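You operate a simulated robot arm through the tools that you are given. There is no shell and no other tool.

Carry out the task below with a simulated robot arm. There is one attempt and no reset: what you move stays moved.

## Task
Brush a patch of grease on the green casing's top and shut it in the red case.
Fine: grease from the tub, brush back in its pot. Set down upright: green round brush, green casing. A coat counts when it lies all over at full strength: go over it till it gets no stronger.
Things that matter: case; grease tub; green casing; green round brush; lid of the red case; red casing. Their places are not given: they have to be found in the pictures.

It is judged by the outcome, as a careful person would: the job done as asked, and still so three seconds after it is handed in. It fails if anything else is knocked over, pushed out of place, dropped, spilled or broken.

## Robot
A 6-joint arm with a three-finger gripper, fixed in place. Base frame: the origin is on the floor under the middle of its stand, x ahead of it, y to its left, z up; the work surface is at about z = 860. Units: mm, rad, N and s.
It reaches about 1213 mm from its shoulder. Its first joint turns from -2.897 to 2.897 rad. Payload 4.89 kg.
The TCP is the grasp point between the finger pads, 30 mm short of the fingertips. In the tool frame z runs along the fingers and y along their closing line. The gripper opens to 164 mm; its body begins 125 mm behind the TCP.
Orientation is that of the tool frame in the base frame, as a unit quaternion [w, x, y, z]. With the fingers straight down and closing along the base's y, the tool's x points along the base's -x, its y along +y and its z along -z.

## Interface
- The arm moves only by the tool step_arm. Its argument "plan" is a list of rows, each a list of 7 numbers: the turn, a rotation vector about the tool's x, y, z in rad, then the shift along the tool's x, y, z in mm, then the finger opening in mm, from 0 to 164. In form: [[ax, ay, az, x, y, z, gripper], ...]. A call has 1 to 20 rows; each row is the pose to reach, as a shift and turn from the pose commanded when the call began, along the tool's axes at that moment. Rows are played at 5 a second. More than 50 mm and 0.15 rad between two rows, or a gripper value outside its range, and nothing of the call is played. A pose out of reach is approached as far as the arm can. The call stops where the force on the tool passes 40 N (or 10 N more than at its start, if that is more) or the arm is blocked; 0.2 s more then pass. Each finger travels about 108 mm/s and halts on what it meets, pressing with about 29 N; the grip force reading is that of the motor and also rises with nothing between the fingers. The clock runs only during rows and for 0.2 s after the last one: add rows that repeat a pose to give the fingers time. The reply holds the time, the measured pose of the TCP, the force on the tool along the base axes, the opening and the grip force, in the units named above and with some noise, with the torque about the TCP (base axes, N m) and any sound that the robot's microphone picked up, and new pictures: "show" is both (left out), scene, wrist or none.
- Cameras (640 x 400 px; columns grow to the right, rows downward): "scene" is fixed at [401.2, -650.6, 1589.9]; the picture's right is [0.97, 0.22, 0.00], its down [0.20, -0.88, -0.42] and it looks along [-0.09, 0.41, -0.91] (base axes); focal length 214 px, centre (320, 200). "wrist" rides on the gripper at [76, -2, -152] in the tool frame; the picture's right is [0.02, 1.00, 0.00], its down [-0.88, 0.02, -0.47] and it looks along [-0.47, 0.01, 0.88] (tool axes); focal length 247 px, centre (320, 200).
- slide_trunk(by): moves the trunk up (or, below 0, down) by that many mm; the arm rides with it, the base frame stays. It gives what a move gives, with no picture.
- point_at(camera, pixels): there is no depth. For up to 12 entries [column, row, z] of the newest picture of that camera ("zoom" is the newest enlarged one), the place [x, y] in the base frame at which the ray of that pixel passes the height z, good to about 3 mm. No time passes.
- zoom(camera, box): a new picture of the part [left, top, right, bottom] of that camera's present view, enlarged. No time passes.
- finish_job(): hands the job in; it is judged then, once.

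Open the gripper and draw the arm clear of the work before you hand the job in, unless the task says otherwise.

The tools are called as name(argument=value, ...) on one line, values as JSON. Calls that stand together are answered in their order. step_arm: Moves the arm, as the interface text tells. Its arguments: {"type":"object","properties":{"plan":{"type":"array","items":{"type":"array","items":{"type":"number"}}},"show":{"type":"string","enum":["both","scene","wrist","none"]}},"required":["plan"]} The other tools are called the same way: slide_trunk (by) moves the trunk up or down; point_at (camera, pixels) gives the place at which the rays of pixels pass given heights; zoom (camera, box) takes an enlarged picture of a part of a camera's view; finish_job () hands the job in.

At the start:

```text
t: 0.0
ee_pos: [261.1, -478.8, 1275.7]
orientation: [0.0, -0.004, 1.0, -0.001]
wrist_force: [0.2, 0.0, 0.4]
moment: [0.0, 0.03, 0.0]
finger_gap: 164.1
finger_force: 0.0
trunk travel left (down, up): [-175.0, 215.0]
```

scene: 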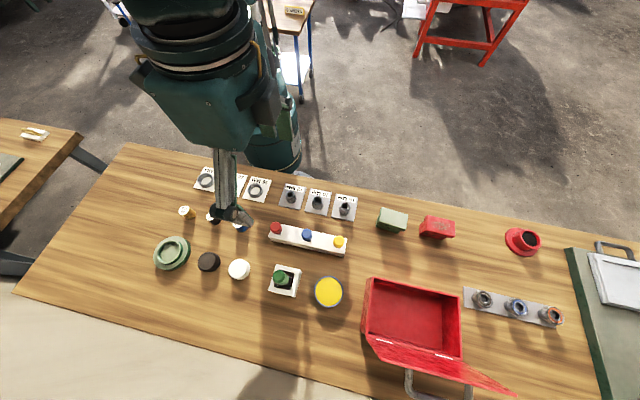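
wrist: 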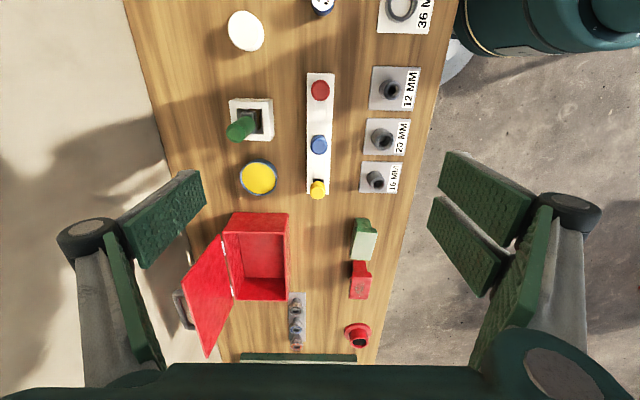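

The scene shows the open red case near (412,325), yellow grease tub (328,292), the green brush in its pot (284,280), green casing (392,220) and red casing (437,228). I zoom in on these for detail.

zoom(camera="scene", box=[250, 240, 370, 315])

zoom(camera="scene", box=[350, 190, 510, 290])

zoom(camera="scene", box=[340, 260, 532, 380])

zoom(camera="wrist", box=[160, 60, 416, 220])

zoom(camera="wrist", box=[160, 190, 416, 350])

```text
5.33 times, centred on (310, 278) of scene
```

zoom: 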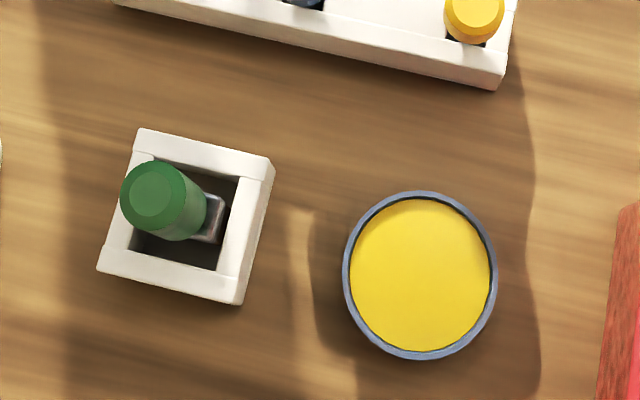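

```text
4.00 times, centred on (430, 240) of scene
```

zoom: 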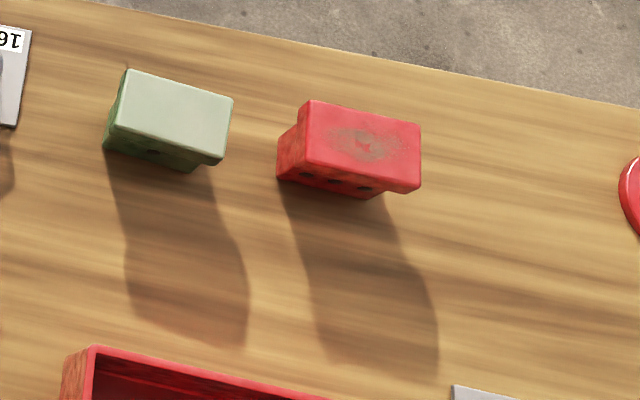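

```text
3.33 times, centred on (436, 320) of scene
```

zoom: 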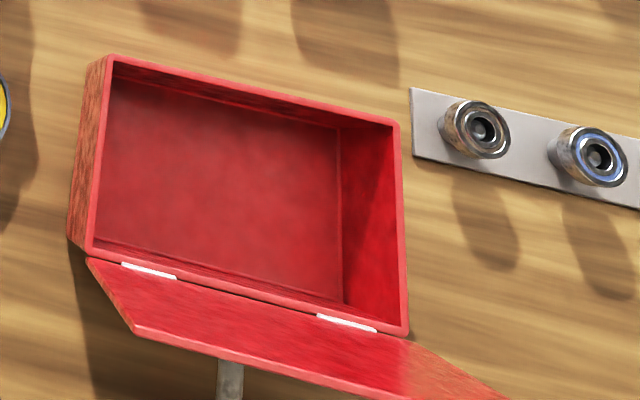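

```text
2.50 times, centred on (288, 140) of wrist
```

zoom: 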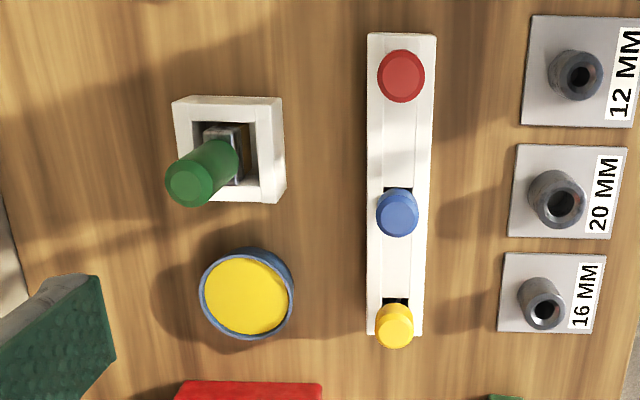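

```text
2.50 times, centred on (288, 270) of wrist
```

zoom: 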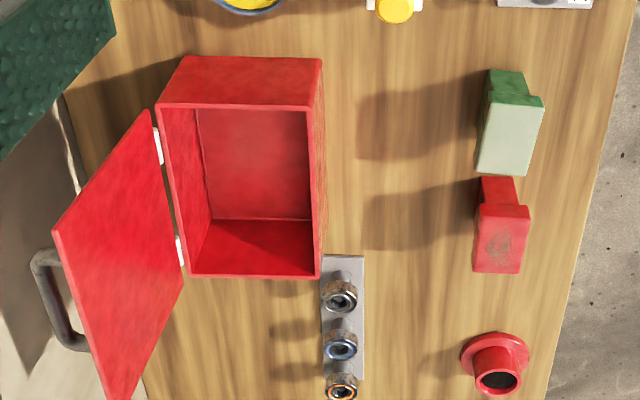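

I take finer zooms of the casings and the brush from both cameras, and triangulate key points with rays at two heights.

zoom(camera="wrist", box=[330, 205, 394, 245])

zoom(camera="scene", box=[368, 198, 416, 238])

point_at(camera="scene", pixels=[[382, 207.5, 930], [382, 207.5, 960], [408.2, 214.3, 930], [408.2, 214.3, 960], [405.5, 231.2, 930], [405.5, 231.2, 960], [279.5, 276.5, 940], [279.5, 276.5, 980], [328.7, 291.7, 860], [328.7, 291.7, 900]])

point_at(camera="wrist", pixels=[[354.8, 230, 930], [354.8, 230, 960], [377.2, 233.2, 930], [377.2, 233.2, 960], [370, 260, 930], [350.4, 257.2, 930], [235, 134, 940], [235, 134, 980], [258.5, 178, 860], [258.5, 178, 900]])

```text
10.00 times, centred on (362, 225) of wrist
```

zoom: 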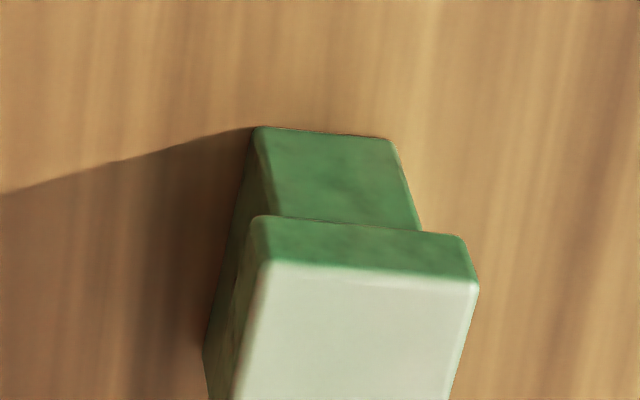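

```text
10.00 times, centred on (392, 218) of scene
```

zoom: 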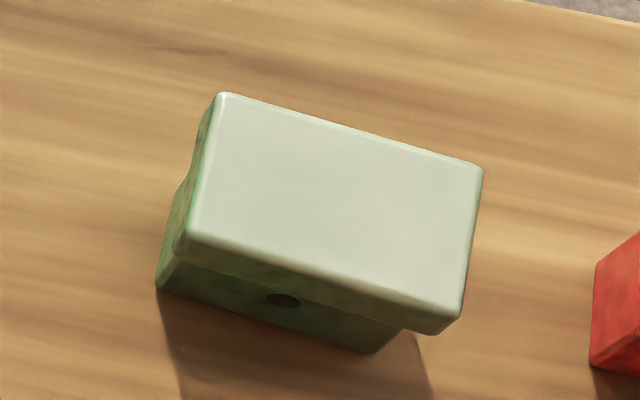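

```text
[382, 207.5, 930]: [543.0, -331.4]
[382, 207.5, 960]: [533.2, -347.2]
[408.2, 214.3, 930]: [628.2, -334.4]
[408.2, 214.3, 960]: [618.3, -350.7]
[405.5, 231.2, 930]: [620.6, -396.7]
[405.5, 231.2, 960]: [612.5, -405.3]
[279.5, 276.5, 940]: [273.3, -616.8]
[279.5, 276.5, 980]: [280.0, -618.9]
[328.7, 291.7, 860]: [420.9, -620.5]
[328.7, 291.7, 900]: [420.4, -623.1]
```

```text
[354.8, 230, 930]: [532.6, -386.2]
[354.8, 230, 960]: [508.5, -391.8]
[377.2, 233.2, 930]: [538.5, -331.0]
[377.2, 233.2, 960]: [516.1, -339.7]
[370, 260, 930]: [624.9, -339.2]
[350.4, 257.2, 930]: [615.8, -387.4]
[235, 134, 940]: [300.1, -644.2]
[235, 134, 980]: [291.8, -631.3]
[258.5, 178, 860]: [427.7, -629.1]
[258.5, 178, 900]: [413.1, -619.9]
```

The casing's pale top seems to sit at about z 925, roughly x 540–625, y -390 to -333. I look closer at the red casing's mark, the brush in its pot, the case and the lid.

zoom(camera="scene", box=[412, 208, 464, 246])

zoom(camera="wrist", box=[212, 85, 292, 135])

zoom(camera="wrist", box=[165, 200, 309, 360])

zoom(camera="scene", box=[355, 320, 535, 400])

zoom(camera="scene", box=[262, 258, 310, 302])

```text
10.53 times, centred on (438, 227) of scene
```

zoom: 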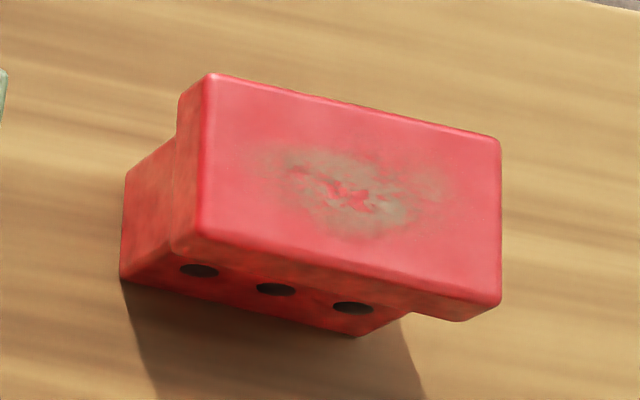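

```text
8.00 times, centred on (252, 110) of wrist
```

zoom: 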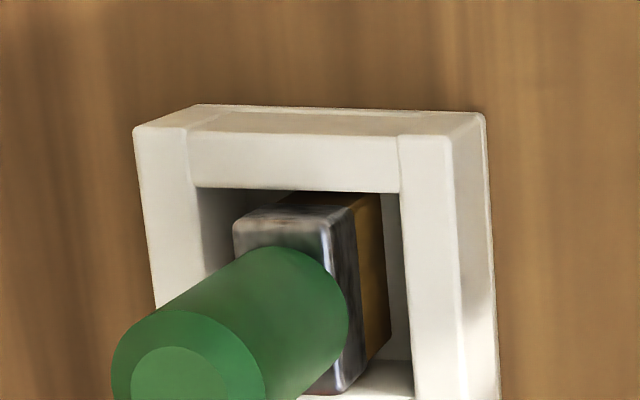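

```text
2.50 times, centred on (237, 280) of wrist
```

zoom: 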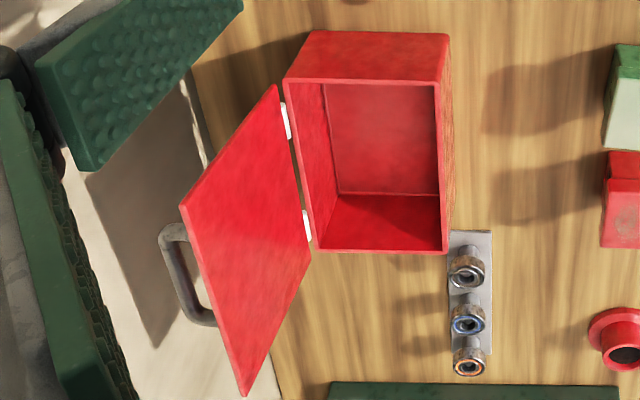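

```text
3.56 times, centred on (445, 360) of scene
```

zoom: 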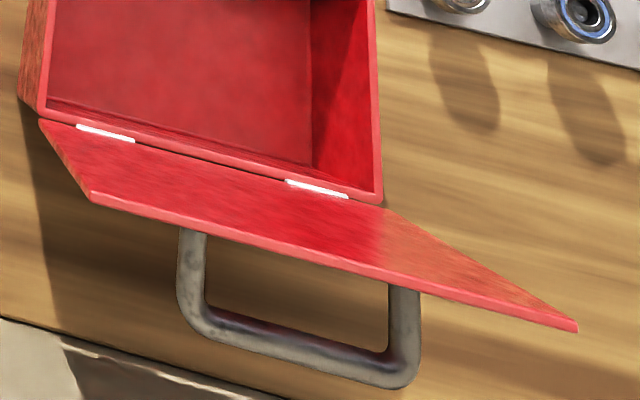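

```text
9.09 times, centred on (286, 280) of scene
```

zoom: 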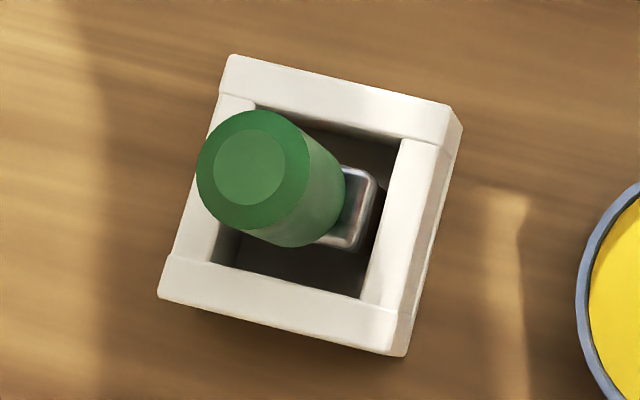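

The brush stands upright in its pot: handle top at about (285, -621, 1012); the tub's grease is near (420, -622, 883). I move above the brush with open fingers for a closer look.

step_arm(plan=[[0, 0, 0, -5, -29, 29, 164], [0, 0, 0, -10, -57, 58, 150], [0, 0, 0, -14, -86, 87, 130], [0, 0, 0, -19, -115, 116, 110], [0, 0, 0, -24, -143, 146, 90], [0, 0, 0, -24, -143, 146, 90]])

point_at(camera="scene", pixels=[[372.4, 276.5, 930], [372.4, 276.5, 960], [459.4, 297.5, 930], [459.4, 297.5, 960], [461.5, 359, 930], [461.5, 359, 960], [367, 336.5, 930], [367, 336.5, 960], [360.4, 332, 860]])

```text
t: 1.4
ee_pos: [289.6, -623.2, 1128.2]
orientation: [0.0, -0.004, 1.0, 0.0]
wrist_force: [-0.3, -0.6, -0.9]
moment: [0.12, 0.03, -0.02]
finger_gap: 90.0
finger_force: 0.1
trunk travel left (down, up): [-175.0, 215.0]
```

scene: 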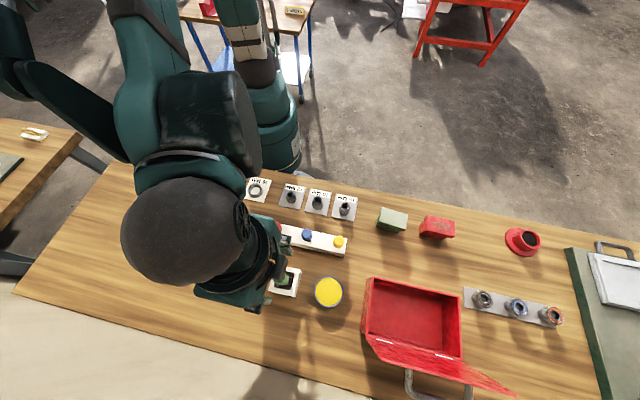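
wrist: 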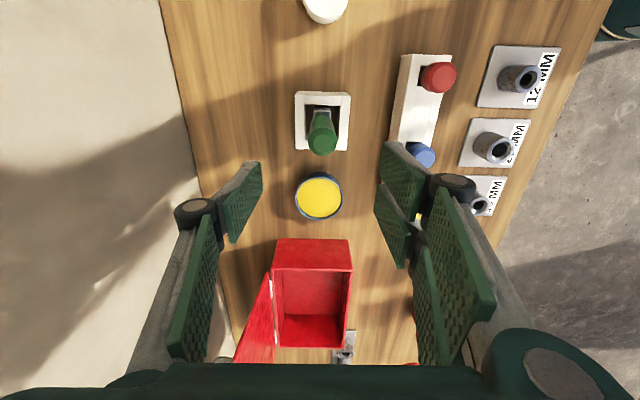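

```text
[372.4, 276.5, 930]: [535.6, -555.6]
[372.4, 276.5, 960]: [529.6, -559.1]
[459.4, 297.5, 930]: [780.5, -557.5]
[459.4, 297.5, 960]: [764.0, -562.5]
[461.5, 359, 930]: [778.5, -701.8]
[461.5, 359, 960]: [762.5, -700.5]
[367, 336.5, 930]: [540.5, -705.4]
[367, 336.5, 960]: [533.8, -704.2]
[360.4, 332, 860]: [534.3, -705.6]
```

The handle top shows in the wrist view near (322,140). I zoom in and compute its location.

zoom(camera="wrist", box=[280, 80, 376, 170])

zoom(camera="wrist", box=[220, 150, 420, 370])

point_at(camera="wrist", pixels=[[321, 146, 1012], [321, 146, 990], [321, 126, 960], [320, 198, 885], [275, 239, 930], [350, 240, 930], [272, 268, 930], [353, 269, 930]])

```text
4.44 times, centred on (328, 125) of wrist
```

zoom: 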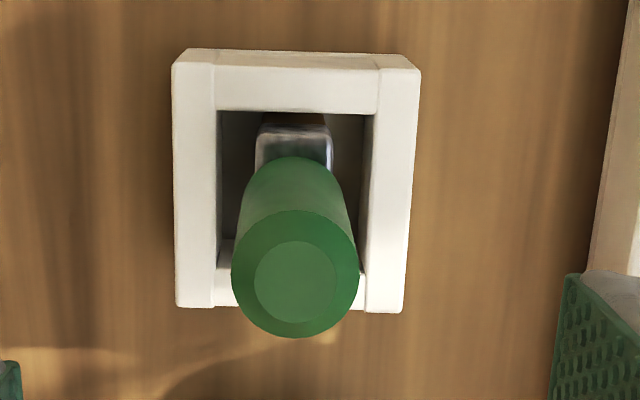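

```text
1.82 times, centred on (320, 260) of wrist
```

zoom: 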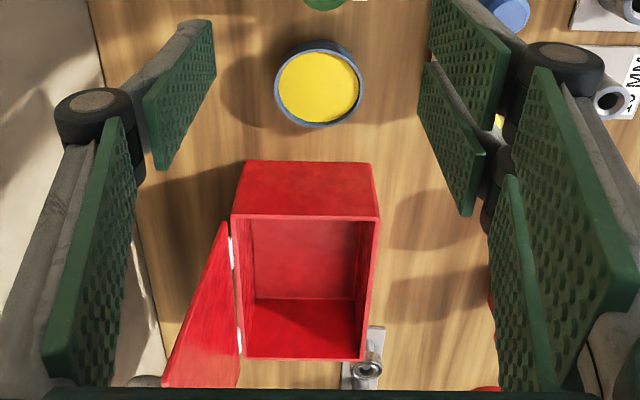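

```text
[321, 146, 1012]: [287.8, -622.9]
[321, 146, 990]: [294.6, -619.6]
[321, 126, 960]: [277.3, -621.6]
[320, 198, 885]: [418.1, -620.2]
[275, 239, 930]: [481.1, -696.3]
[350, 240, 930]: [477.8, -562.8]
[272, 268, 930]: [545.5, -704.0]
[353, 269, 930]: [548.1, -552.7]
```

Handle top sits at about (287, -622). I re-read the pose with a still step to judge how noisy the readings are, and get precise handle centre.

step_arm(plan=[[0, 0, 0, 0, 0, 0, 90], [0, 0, 0, 0, 0, 0, 90]], show="none")

point_at(camera="wrist", pixels=[[322.4, 143.7, 1012], [322.4, 143.7, 1000], [326, 113, 905]])

```text
t: 2.0
ee_pos: [288.3, -621.3, 1128.5]
orientation: [0.0, -0.004, 1.0, 0.0]
wrist_force: [0.2, -0.2, 0.2]
moment: [-0.05, -0.01, -0.01]
finger_gap: 90.2
finger_force: 0.1
trunk travel left (down, up): [-175.0, 215.0]
```

```text
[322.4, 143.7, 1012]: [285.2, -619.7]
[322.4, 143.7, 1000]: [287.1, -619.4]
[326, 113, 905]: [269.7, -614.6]
```

The brush is within ~3 mm of the TCP axis. I lower to z≈975 around the handle with 90 mm opening, and check before closing.

step_arm(plan=[[0, 0, 0, 2, 1, 30, 90], [0, 0, 0, 2, 1, 60, 90], [0, 0, 0, 2, 1, 90, 80], [0, 0, 0, 2, 1, 120, 70], [0, 0, 0, 2, 1, 152, 70], [0, 0, 0, 2, 1, 152, 70]])

```text
t: 3.4
ee_pos: [284.4, -618.6, 974.8]
orientation: [0.0, -0.004, 1.0, -0.001]
wrist_force: [0.4, -0.4, 0.3]
moment: [-0.01, -0.02, 0.02]
finger_gap: 69.9
finger_force: 0.1
trunk travel left (down, up): [-175.0, 215.0]
```

scene: 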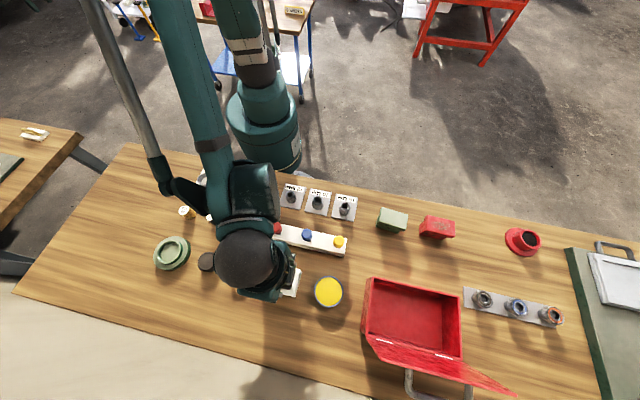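
wrist: 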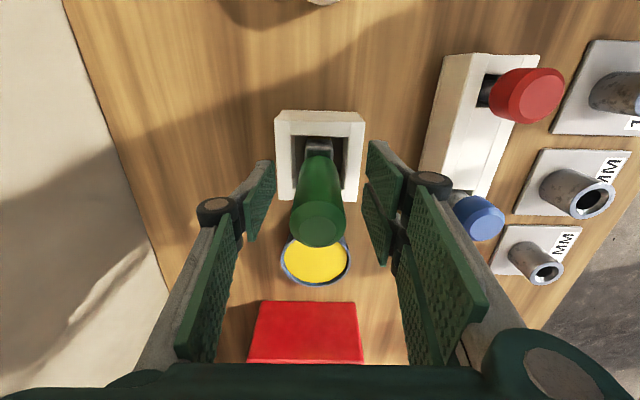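

The handle stands between the pads, centred at column ~320. I close the fingers on it.

step_arm(plan=[[0, 0, 0, 0, 0, 0, 50], [0, 0, 0, 0, 0, 0, 30], [0, 0, 0, 0, 0, 0, 15], [0, 0, 0, 0, 0, 0, 15], [0, 0, 0, 0, 0, 0, 15]])

```text
t: 4.6
ee_pos: [283.2, -618.4, 976.0]
orientation: [-0.001, -0.003, 1.0, -0.001]
wrist_force: [-0.4, 0.1, 0.3]
moment: [0.01, -0.04, -0.01]
finger_gap: 30.2
finger_force: 28.8
trunk travel left (down, up): [-175.0, 215.0]
```

scene: 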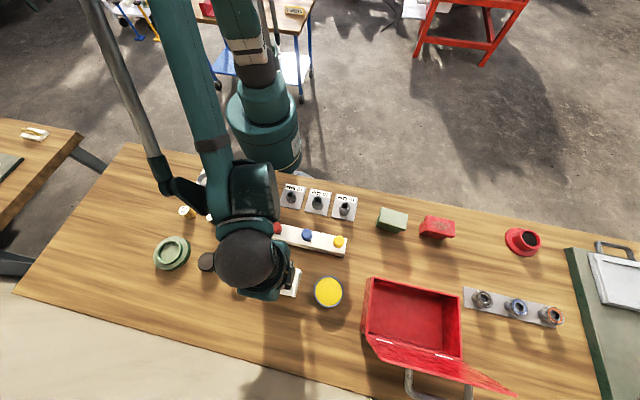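
wrist: 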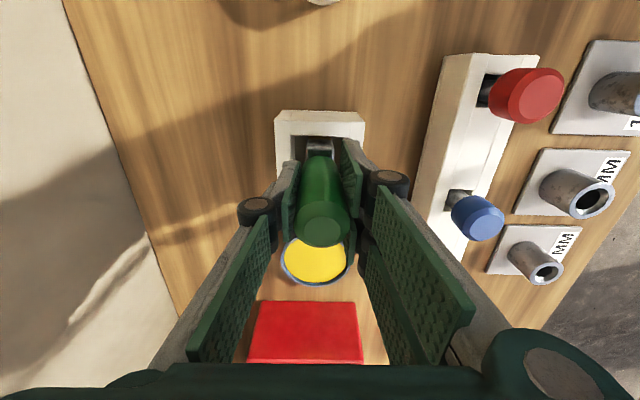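

Gripped at 30.2 mm with 28.8 N. I lift the brush straight up 110 mm, slowly.

step_arm(plan=[[0, 0, 0, 0, 0, -5, 15], [0, 0, 0, 0, 0, -20, 15], [0, 0, 0, 0, 0, -40, 15], [0, 0, 0, 0, 0, -65, 15], [0, 0, 0, 0, 0, -90, 15], [0, 0, 0, 0, 0, -110, 15], [0, 0, 0, 0, 0, -110, 15]])

```text
t: 6.2
ee_pos: [283.5, -621.6, 1086.8]
orientation: [0.0, -0.004, 1.0, 0.001]
wrist_force: [0.0, 1.3, -1.0]
moment: [-0.04, -0.01, 0.0]
finger_gap: 30.1
finger_force: 28.6
trunk travel left (down, up): [-175.0, 215.0]
```

scene: 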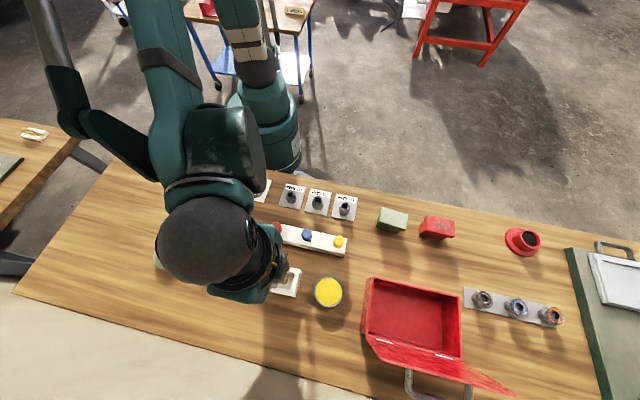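
wrist: 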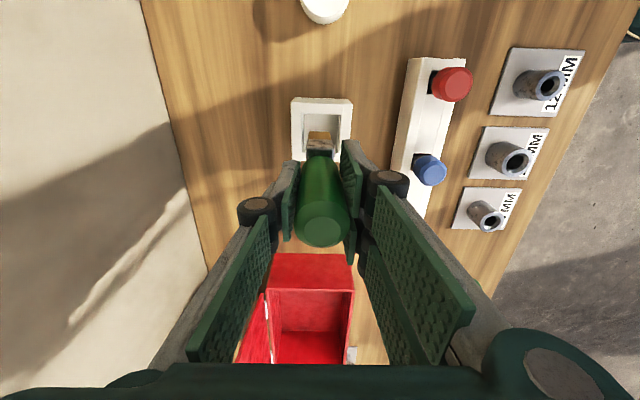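

The brush is out of the pot and still held. I zoom to see the brush head, pot and tub edges precisely.

zoom(camera="wrist", box=[280, 85, 376, 180])

zoom(camera="scene", box=[265, 260, 361, 320])

zoom(camera="scene", box=[300, 272, 356, 312])

```text
4.21 times, centred on (328, 132) of wrist
```

zoom: 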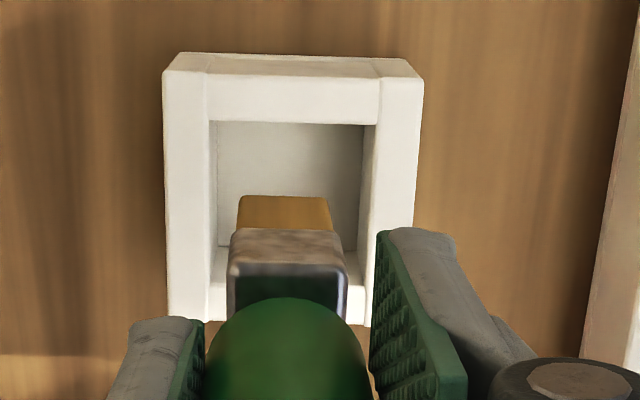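

```text
6.67 times, centred on (313, 290) of scene
```

zoom: 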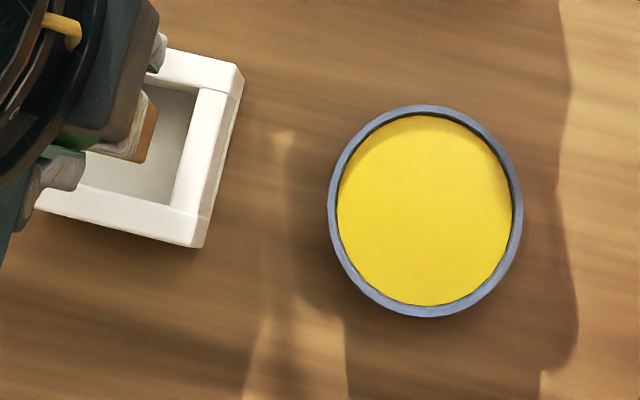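

```text
10.00 times, centred on (328, 292) of scene
```

zoom: 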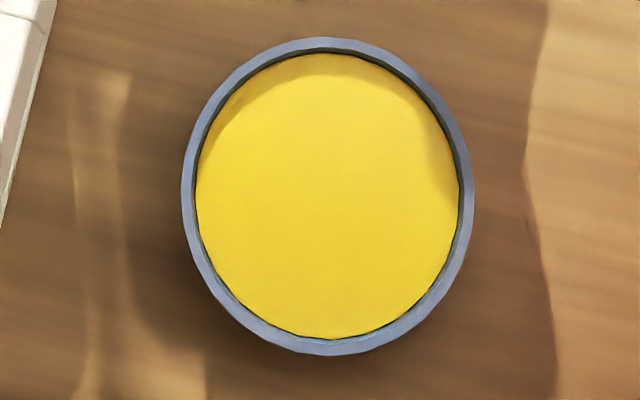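

The bristle head is ~24 mm (y) by ~36 mm (x), tip about 110 mm under the TCP. I carry it over the tub centre (420.5, -622) and lower to just above the grease.

step_arm(plan=[[0, 0, 0, -35, -1, 0, 15], [0, 0, 0, -70, -1, 0, 15], [0, 0, 0, -105, -2, 0, 15], [0, 0, 0, -134.5, -2.5, 0, 15], [0, 0, 0, -134.5, -2.5, 30, 15], [0, 0, 0, -134.5, -2.5, 60, 15], [0, 0, 0, -134.5, -2.5, 80, 15], [0, 0, 0, -134.5, -2.5, 80, 15]])

```text
t: 8.0
ee_pos: [415.6, -620.8, 1008.1]
orientation: [0.0, -0.004, 1.0, 0.0]
wrist_force: [-1.1, 0.6, -0.8]
moment: [0.01, 0.0, 0.01]
finger_gap: 30.2
finger_force: 29.0
trunk travel left (down, up): [-175.0, 215.0]
```

scene: 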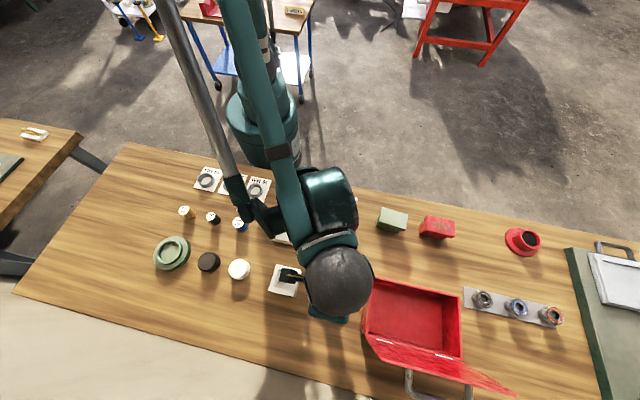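
wrist: 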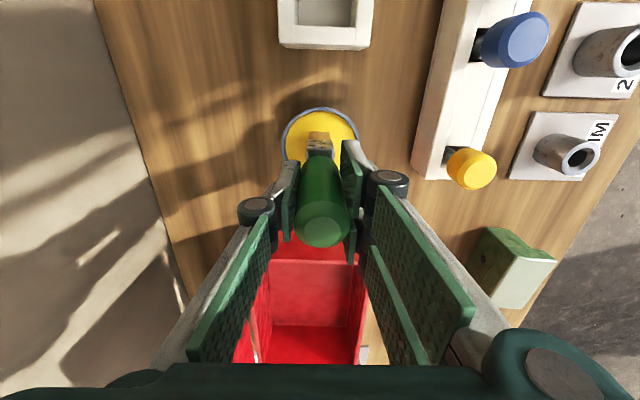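

The bristles hang over the yellow grease (tub spanning columns 282–358). I lower in small steps to feel the grease.

step_arm(plan=[[0, 0, 0, 0, 0, 6, 15], [0, 0, 0, 0, 0, 12, 15], [0, 0, 0, 0, 0, 18, 15], [0, 0, 0, 0, 0, 18, 15]], show="wrist")

zoom(camera="wrist", box=[270, 80, 370, 180])

```text
t: 9.0
ee_pos: [416.4, -623.0, 992.4]
orientation: [0.0, -0.003, 1.0, -0.001]
wrist_force: [2.5, -3.2, 22.1]
moment: [-0.16, -0.22, -0.05]
finger_gap: 30.1
finger_force: 28.3
trunk travel left (down, up): [-175.0, 215.0]
```

wrist: 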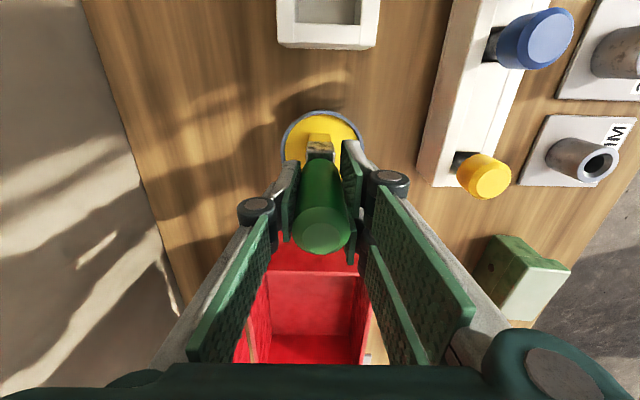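

```text
4.00 times, centred on (320, 130) of wrist
```

zoom: 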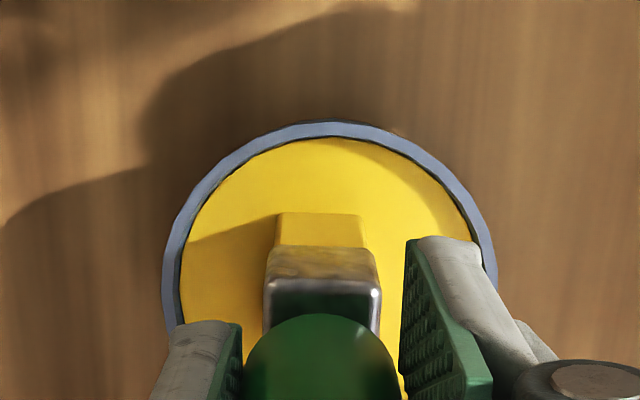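

The bristles have turned yellow at 22 N contact, so the brush is loaded. While here I zoom on the green casing in both views to triangulate it.

zoom(camera="wrist", box=[460, 220, 588, 330])

point_at(camera="scene", pixels=[[382, 207.2, 925], [408.4, 214.8, 925], [406.2, 228.8, 925], [378.8, 221.8, 925]])

```text
3.64 times, centred on (524, 275) of wrist
```

zoom: 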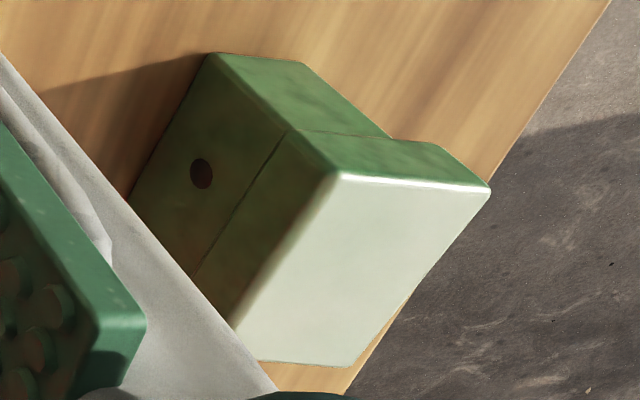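

```text
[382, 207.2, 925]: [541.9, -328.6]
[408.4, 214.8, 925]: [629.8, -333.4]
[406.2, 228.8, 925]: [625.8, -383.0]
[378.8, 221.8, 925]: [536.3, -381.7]
```

I intersect the casing's top corners in the wrist view with candidate heights.

point_at(camera="wrist", pixels=[[530.9, 268.1, 925], [530.9, 268.1, 915], [570.7, 272.3, 925], [570.7, 272.3, 915], [531.7, 320.3, 925], [531.7, 320.3, 915], [502, 315, 925]])

step_arm(plan=[[0, 0, 0, 0, 0, -5, 15], [0, 0, 0, 0, 0, -20, 15], [0, 0, 0, 0, 0, -45, 15], [0, 0, 0, 0, 0, -75, 15], [0, 0, 0, 0, 0, -98, 15], [0, 0, 0, 0, 0, -98, 15]])

```text
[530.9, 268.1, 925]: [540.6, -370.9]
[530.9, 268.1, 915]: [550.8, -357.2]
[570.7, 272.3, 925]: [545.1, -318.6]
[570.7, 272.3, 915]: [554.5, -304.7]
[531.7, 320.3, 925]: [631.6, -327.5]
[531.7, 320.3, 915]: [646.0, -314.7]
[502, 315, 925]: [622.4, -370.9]
```

```text
t: 10.4
ee_pos: [417.1, -623.2, 1088.1]
orientation: [0.0, -0.004, 1.0, 0.0]
wrist_force: [0.7, 0.6, -0.1]
moment: [-0.03, 0.0, -0.01]
finger_gap: 30.6
finger_force: 29.0
trunk travel left (down, up): [-175.0, 215.0]
```

scene: 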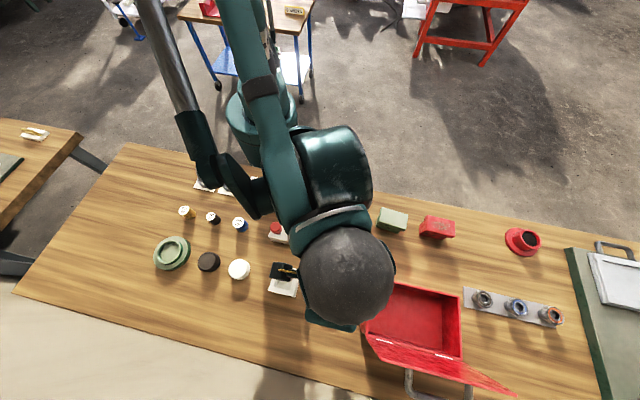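
wrist: 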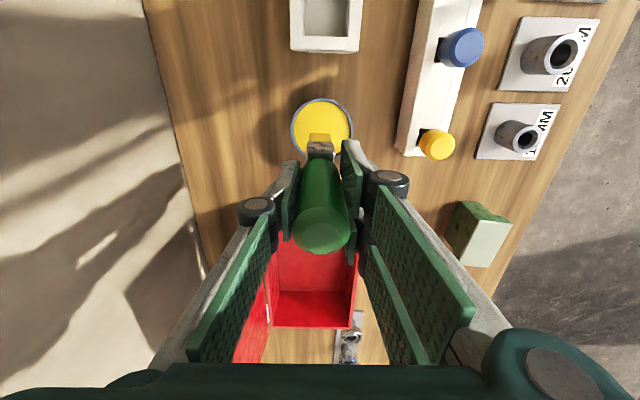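

The brush is loaded and raised; the casing's top is centred near (582, -359) at z≈930. I carry the brush over it at the present safe height.

step_arm(plan=[[0, 0, 0, -20, 32, -5, 15], [0, 0, 0, -41, 66, -5, 15], [0, 0, 0, -62, 99, -5, 15], [0, 0, 0, -82, 131, -5, 15], [0, 0, 0, -103, 164, -5, 15], [0, 0, 0, -124, 197, -5, 15], [0, 0, 0, -145, 230, -5, 15], [0, 0, 0, -165, 263, -5, 15], [0, 0, 0, -165, 263, -5, 15]])

zoom(camera="wrist", box=[256, 80, 384, 180])

```text
t: 12.4
ee_pos: [579.5, -362.1, 1094.5]
orientation: [0.001, -0.003, 1.0, 0.0]
wrist_force: [1.2, 0.0, -0.8]
moment: [0.0, 0.02, 0.02]
finger_gap: 30.4
finger_force: 29.1
trunk travel left (down, up): [-175.0, 215.0]
```

scene: 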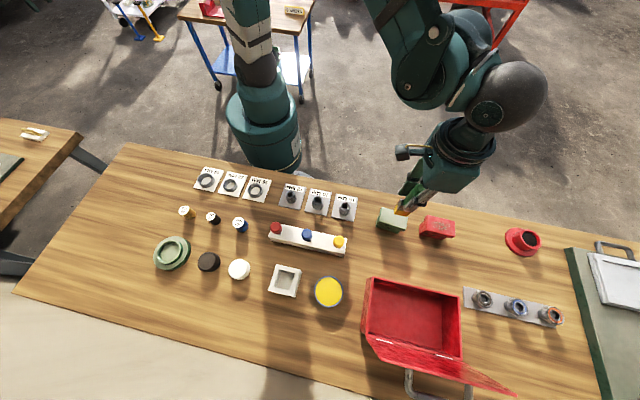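
wrist: 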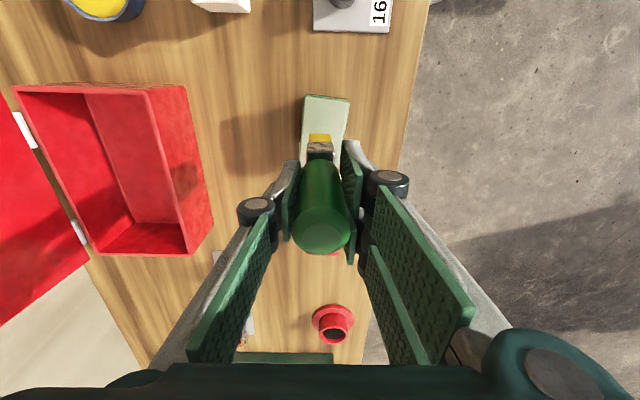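

```text
4.00 times, centred on (320, 130) of wrist
```

zoom: 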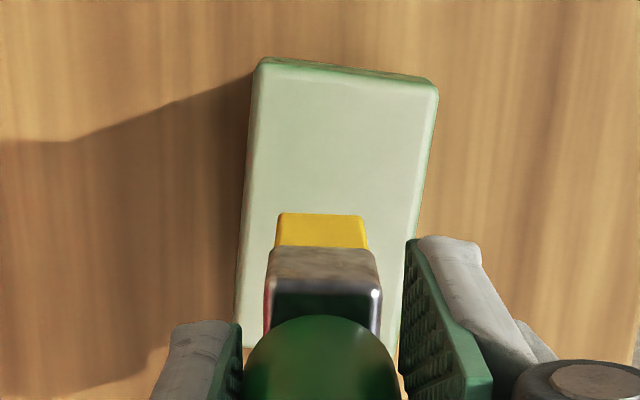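

The casing's visible corners: (305.5,95.5), (349.5,101.2), left edge to (299,160). I locate them at z=930 and check from the scene view as well.

point_at(camera="wrist", pixels=[[305.5, 95.5, 930], [349.5, 101.2, 930], [299, 160, 930], [342.5, 145, 930], [308.8, 133.5, 930], [331.5, 133.5, 930]])

zoom(camera="scene", box=[360, 180, 440, 240])

```text
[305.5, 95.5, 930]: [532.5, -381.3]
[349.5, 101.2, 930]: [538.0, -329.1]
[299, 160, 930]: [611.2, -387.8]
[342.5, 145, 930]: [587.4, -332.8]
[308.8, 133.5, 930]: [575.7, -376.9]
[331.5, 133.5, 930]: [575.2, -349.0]
```

```text
6.67 times, centred on (400, 210) of scene
```

zoom: 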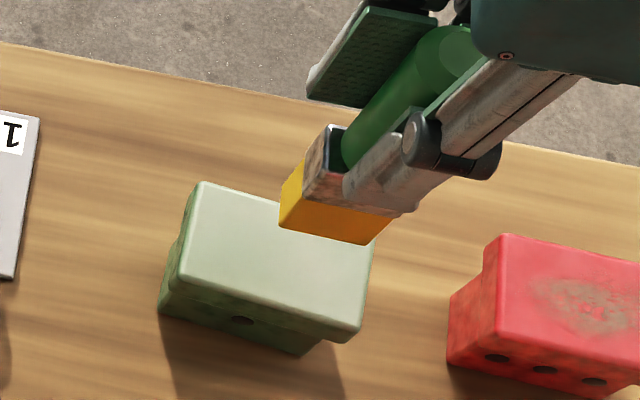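

Casing top: -x edge from (532.5,-381.3) to (538,-329.1), yaw about -5°, centre ~(580,-359), z≈930. I lower the brush gradually toward contact at TCP z≈1041.

step_arm(plan=[[0, 0, 0, 1, 2, 25, 15], [0, 0, 0, 1, 2, 42, 15], [0, 0, 0, 1, 2, 47, 15], [0, 0, 0, 1, 2, 50, 15], [0, 0, 0, 1, 2, 50, 15]], show="none")

```text
t: 13.6
ee_pos: [579.6, -358.7, 1043.8]
orientation: [0.0, -0.004, 1.0, 0.001]
wrist_force: [0.1, 0.0, -0.7]
moment: [0.01, 0.03, -0.02]
finger_gap: 30.4
finger_force: 28.9
trunk travel left (down, up): [-175.0, 215.0]
```

No contact yet at TCP z≈1043.8. I go on down in 1 mm steps.

step_arm(plan=[[0, 0, 0, 0, 0, 1, 15], [0, 0, 0, 0, 0, 2, 15], [0, 0, 0, 0, 0, 3, 15], [0, 0, 0, 0, 0, 3, 15]], show="none")

```text
t: 14.6
ee_pos: [578.6, -359.4, 1038.9]
orientation: [0.0, -0.004, 1.0, 0.0]
wrist_force: [-0.1, 0.1, -1.5]
moment: [0.01, 0.02, 0.0]
finger_gap: 30.4
finger_force: 28.8
trunk travel left (down, up): [-175.0, 215.0]
```

Still no contact. I continue down with 1 mm steps.

step_arm(plan=[[0, 0, 0, 0, 0, 1, 15], [0, 0, 0, 0, 0, 2, 15], [0, 0, 0, 0, 0, 3, 15], [0, 0, 0, 0, 0, 3, 15]], show="wrist")

zoom(camera="wrist", box=[256, 60, 384, 180])

```text
t: 15.6
ee_pos: [580.1, -357.5, 1036.8]
orientation: [0.0, -0.004, 1.0, 0.0]
wrist_force: [1.1, 0.1, 0.2]
moment: [0.02, -0.01, -0.02]
finger_gap: 30.3
finger_force: 29.1
trunk travel left (down, up): [-175.0, 215.0]
```

wrist: 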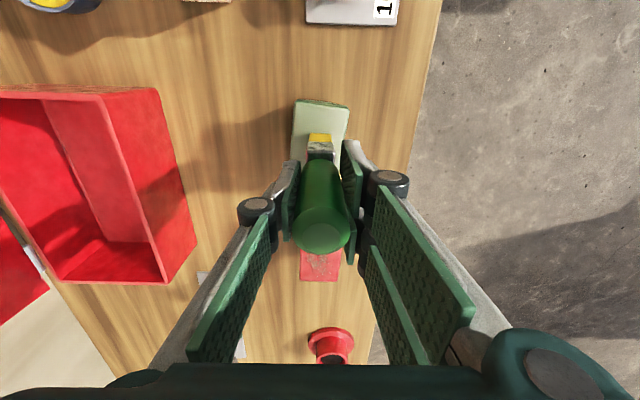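

```text
3.33 times, centred on (320, 120) of wrist
```

zoom: 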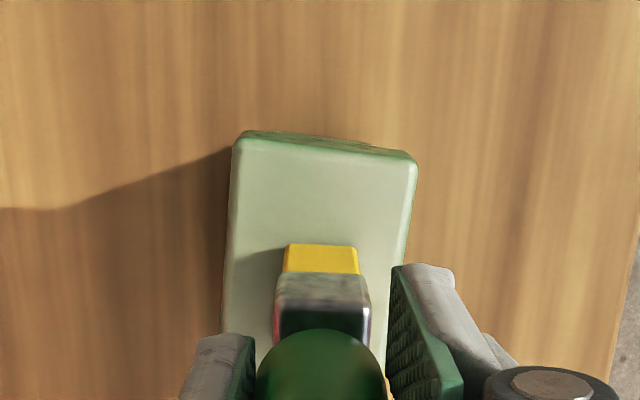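

The shadow nearly meets the bristles, no force yet. I continue another 3 mm.

step_arm(plan=[[0, 0, 0, 0, 0, 1, 15], [0, 0, 0, 0, 0, 2, 15], [0, 0, 0, 0, 0, 3, 15], [0, 0, 0, 0, 0, 3, 15]], show="none")

```text
t: 16.6
ee_pos: [579.5, -357.1, 1034.2]
orientation: [0.0, -0.003, 1.0, 0.0]
wrist_force: [-0.3, -2.1, 23.3]
moment: [-0.1, -0.06, 0.03]
finger_gap: 30.4
finger_force: 28.7
trunk travel left (down, up): [-175.0, 215.0]
```

Contact: 23 N at TCP ≈1034. I ease up 1 mm to get a lighter pressure.

step_arm(plan=[[0, 0, 0, 0, 0, -1, 15], [0, 0, 0, 0, 0, -1, 15]], show="none")

```text
t: 17.2
ee_pos: [578.7, -357.7, 1036.3]
orientation: [0.001, -0.004, 1.0, 0.0]
wrist_force: [0.5, -0.1, 0.0]
moment: [0.01, 0.0, -0.02]
finger_gap: 30.2
finger_force: 29.0
trunk travel left (down, up): [-175.0, 215.0]
```

Raising 1 mm removed the force, so contact is stiff (~20 N/mm). I press about half a millimetre and make a first test stroke along the casing's length at its middle.

step_arm(plan=[[0, 0, 0, 0, 0, 0.6, 15], [0, 0, 0, -10, -0.9, 0.6, 15], [0, 0, 0, -19, -1.7, 0.6, 15], [0, 0, 0, -28, -2.5, 0.6, 15], [0, 0, 0, -28, -2.5, 0.6, 15]])

zoom(camera="wrist", box=[256, 60, 384, 180])

zoom(camera="scene", box=[360, 190, 440, 240])

```text
t: 18.4
ee_pos: [607.1, -359.0, 1034.4]
orientation: [0.001, -0.003, 1.0, 0.0]
wrist_force: [-5.9, -1.9, 16.3]
moment: [0.03, 0.5, 0.0]
finger_gap: 30.1
finger_force: 28.7
trunk travel left (down, up): [-175.0, 215.0]
```

scene: 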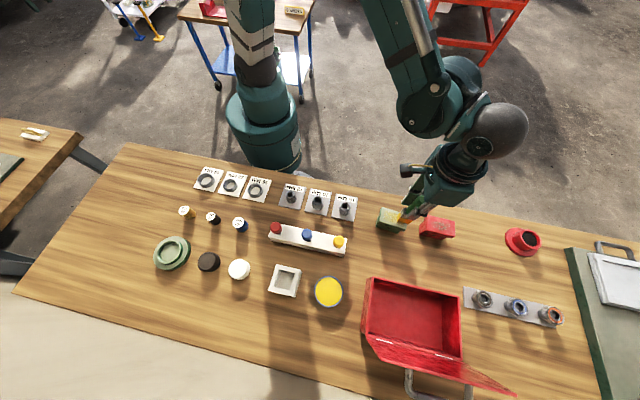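
wrist: 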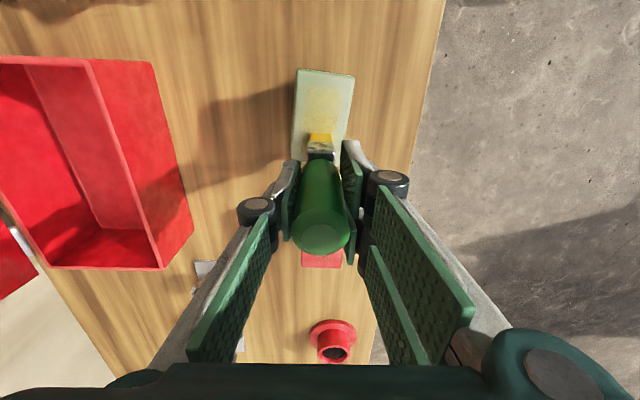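

```text
3.33 times, centred on (320, 120) of wrist
```

zoom: 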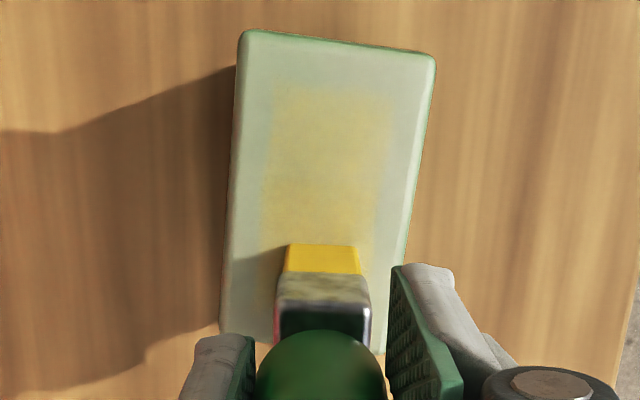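

```text
8.00 times, centred on (400, 215) of scene
```

zoom: 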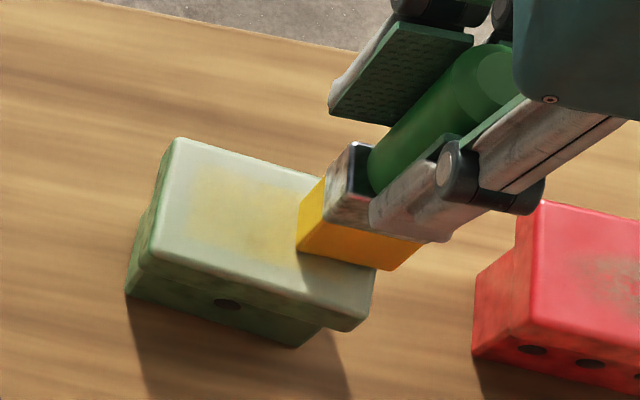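

A yellow patch is forming around the stroke. I go on with strokes back along the middle and then along the +y side lane at the same pressure.

step_arm(plan=[[0, 0, 0, 10, 0.9, 0, 15], [0, 0, 0, 19.9, 1.8, 0, 15], [0, 0, 0, 29.9, 2.7, 0, 15], [0, 0, 0, 39.8, 3.6, 0, 15], [0, 0, 0, 49.8, 4.5, 0, 15], [0, 0, 0, 55.7, 5, 0, 15], [0, 0, 0, 55.2, 11, 0, 15], [0, 0, 0, 54.7, 17, 0, 15], [0, 0, 0, 44.7, 16.1, 0, 15], [0, 0, 0, 34.8, 15.2, 0, 15], [0, 0, 0, 24.8, 14.3, 0, 15], [0, 0, 0, 14.8, 13.4, 0, 15], [0, 0, 0, 4.9, 12.5, 0, 15], [0, 0, 0, -1.1, 11.9, 0, 15], [0, 0, 0, -0.5, 6, 0, 15], [0, 0, 0, 0, 0, 0, 15], [0, 0, 0, 0.5, -6, 0, 15], [0, 0, 0, 1.1, -11.9, 0, 15], [0, 0, 0, 1.1, -11.9, 0, 15]])

zoom(camera="wrist", box=[256, 60, 384, 180])

zoom(camera="scene", box=[360, 190, 440, 240])

```text
t: 22.4
ee_pos: [606.0, -370.3, 1034.2]
orientation: [0.0, -0.003, 1.0, 0.001]
wrist_force: [-0.1, -0.6, 0.0]
moment: [0.04, 0.03, 0.01]
finger_gap: 30.4
finger_force: 29.4
trunk travel left (down, up): [-175.0, 215.0]
```

scene: 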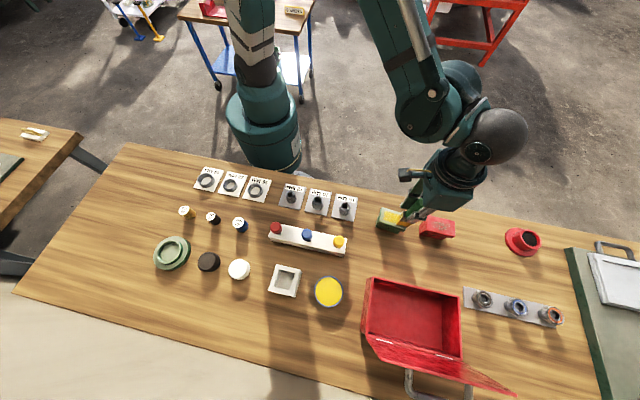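
wrist: 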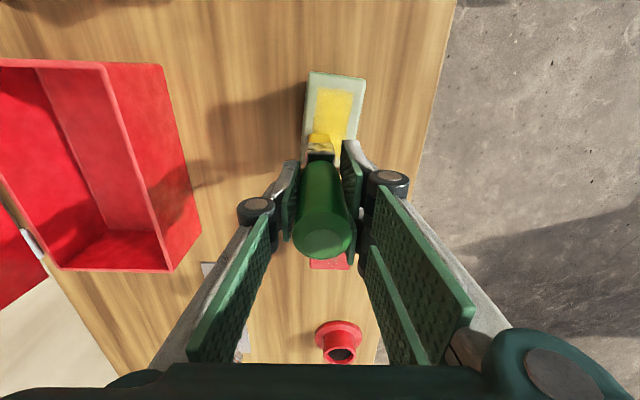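

```text
3.33 times, centred on (320, 120) of wrist
```

zoom: 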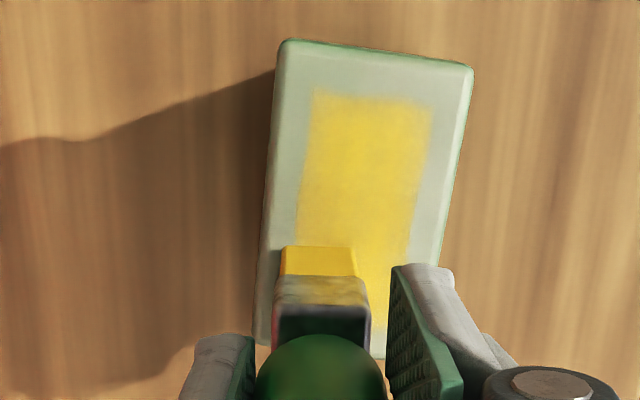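

```text
8.00 times, centred on (400, 215) of scene
```

zoom: 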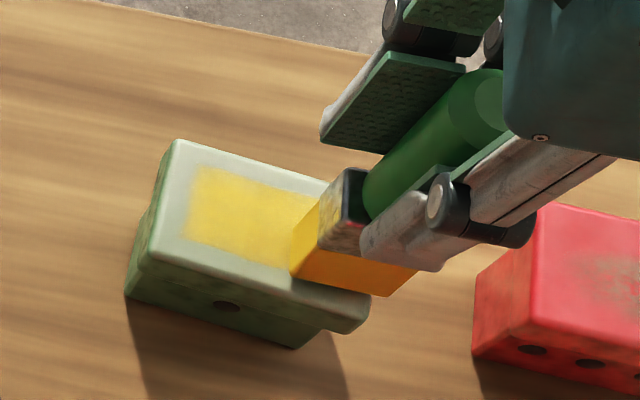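

The grease takes on a fixed rectangle in the middle of the top, and it's getting stronger. Force has dropped to zero here, so I press 0.6 mm more and stroke the -y lane, then go back up the middle.

step_arm(plan=[[0, 0, 0, 0, 0, 0.6, 15], [0, 0, 0, 10, 0.9, 0.6, 15], [0, 0, 0, 19.9, 1.8, 0.6, 15], [0, 0, 0, 29.9, 2.7, 0.6, 15], [0, 0, 0, 29.9, 2.7, 0.6, 15]], show="none")

```text
t: 23.6
ee_pos: [576.8, -370.4, 1033.4]
orientation: [0.0, -0.003, 1.0, 0.0]
wrist_force: [0.9, -0.1, -0.6]
moment: [0.0, 0.02, -0.02]
finger_gap: 30.4
finger_force: 29.0
trunk travel left (down, up): [-175.0, 215.0]
```

Still no force; I feel further down in small steps here.

step_arm(plan=[[0, 0, 0, 0, 0, 0.5, 15], [0, 0, 0, 0, 0, 1.0, 15], [0, 0, 0, 0, 0, 1.0, 15]], show="none")

```text
t: 24.4
ee_pos: [576.5, -367.9, 1032.8]
orientation: [0.001, -0.004, 1.0, 0.001]
wrist_force: [-0.3, 1.0, -1.3]
moment: [0.01, 0.02, 0.0]
finger_gap: 30.1
finger_force: 28.9
trunk travel left (down, up): [-175.0, 215.0]
```

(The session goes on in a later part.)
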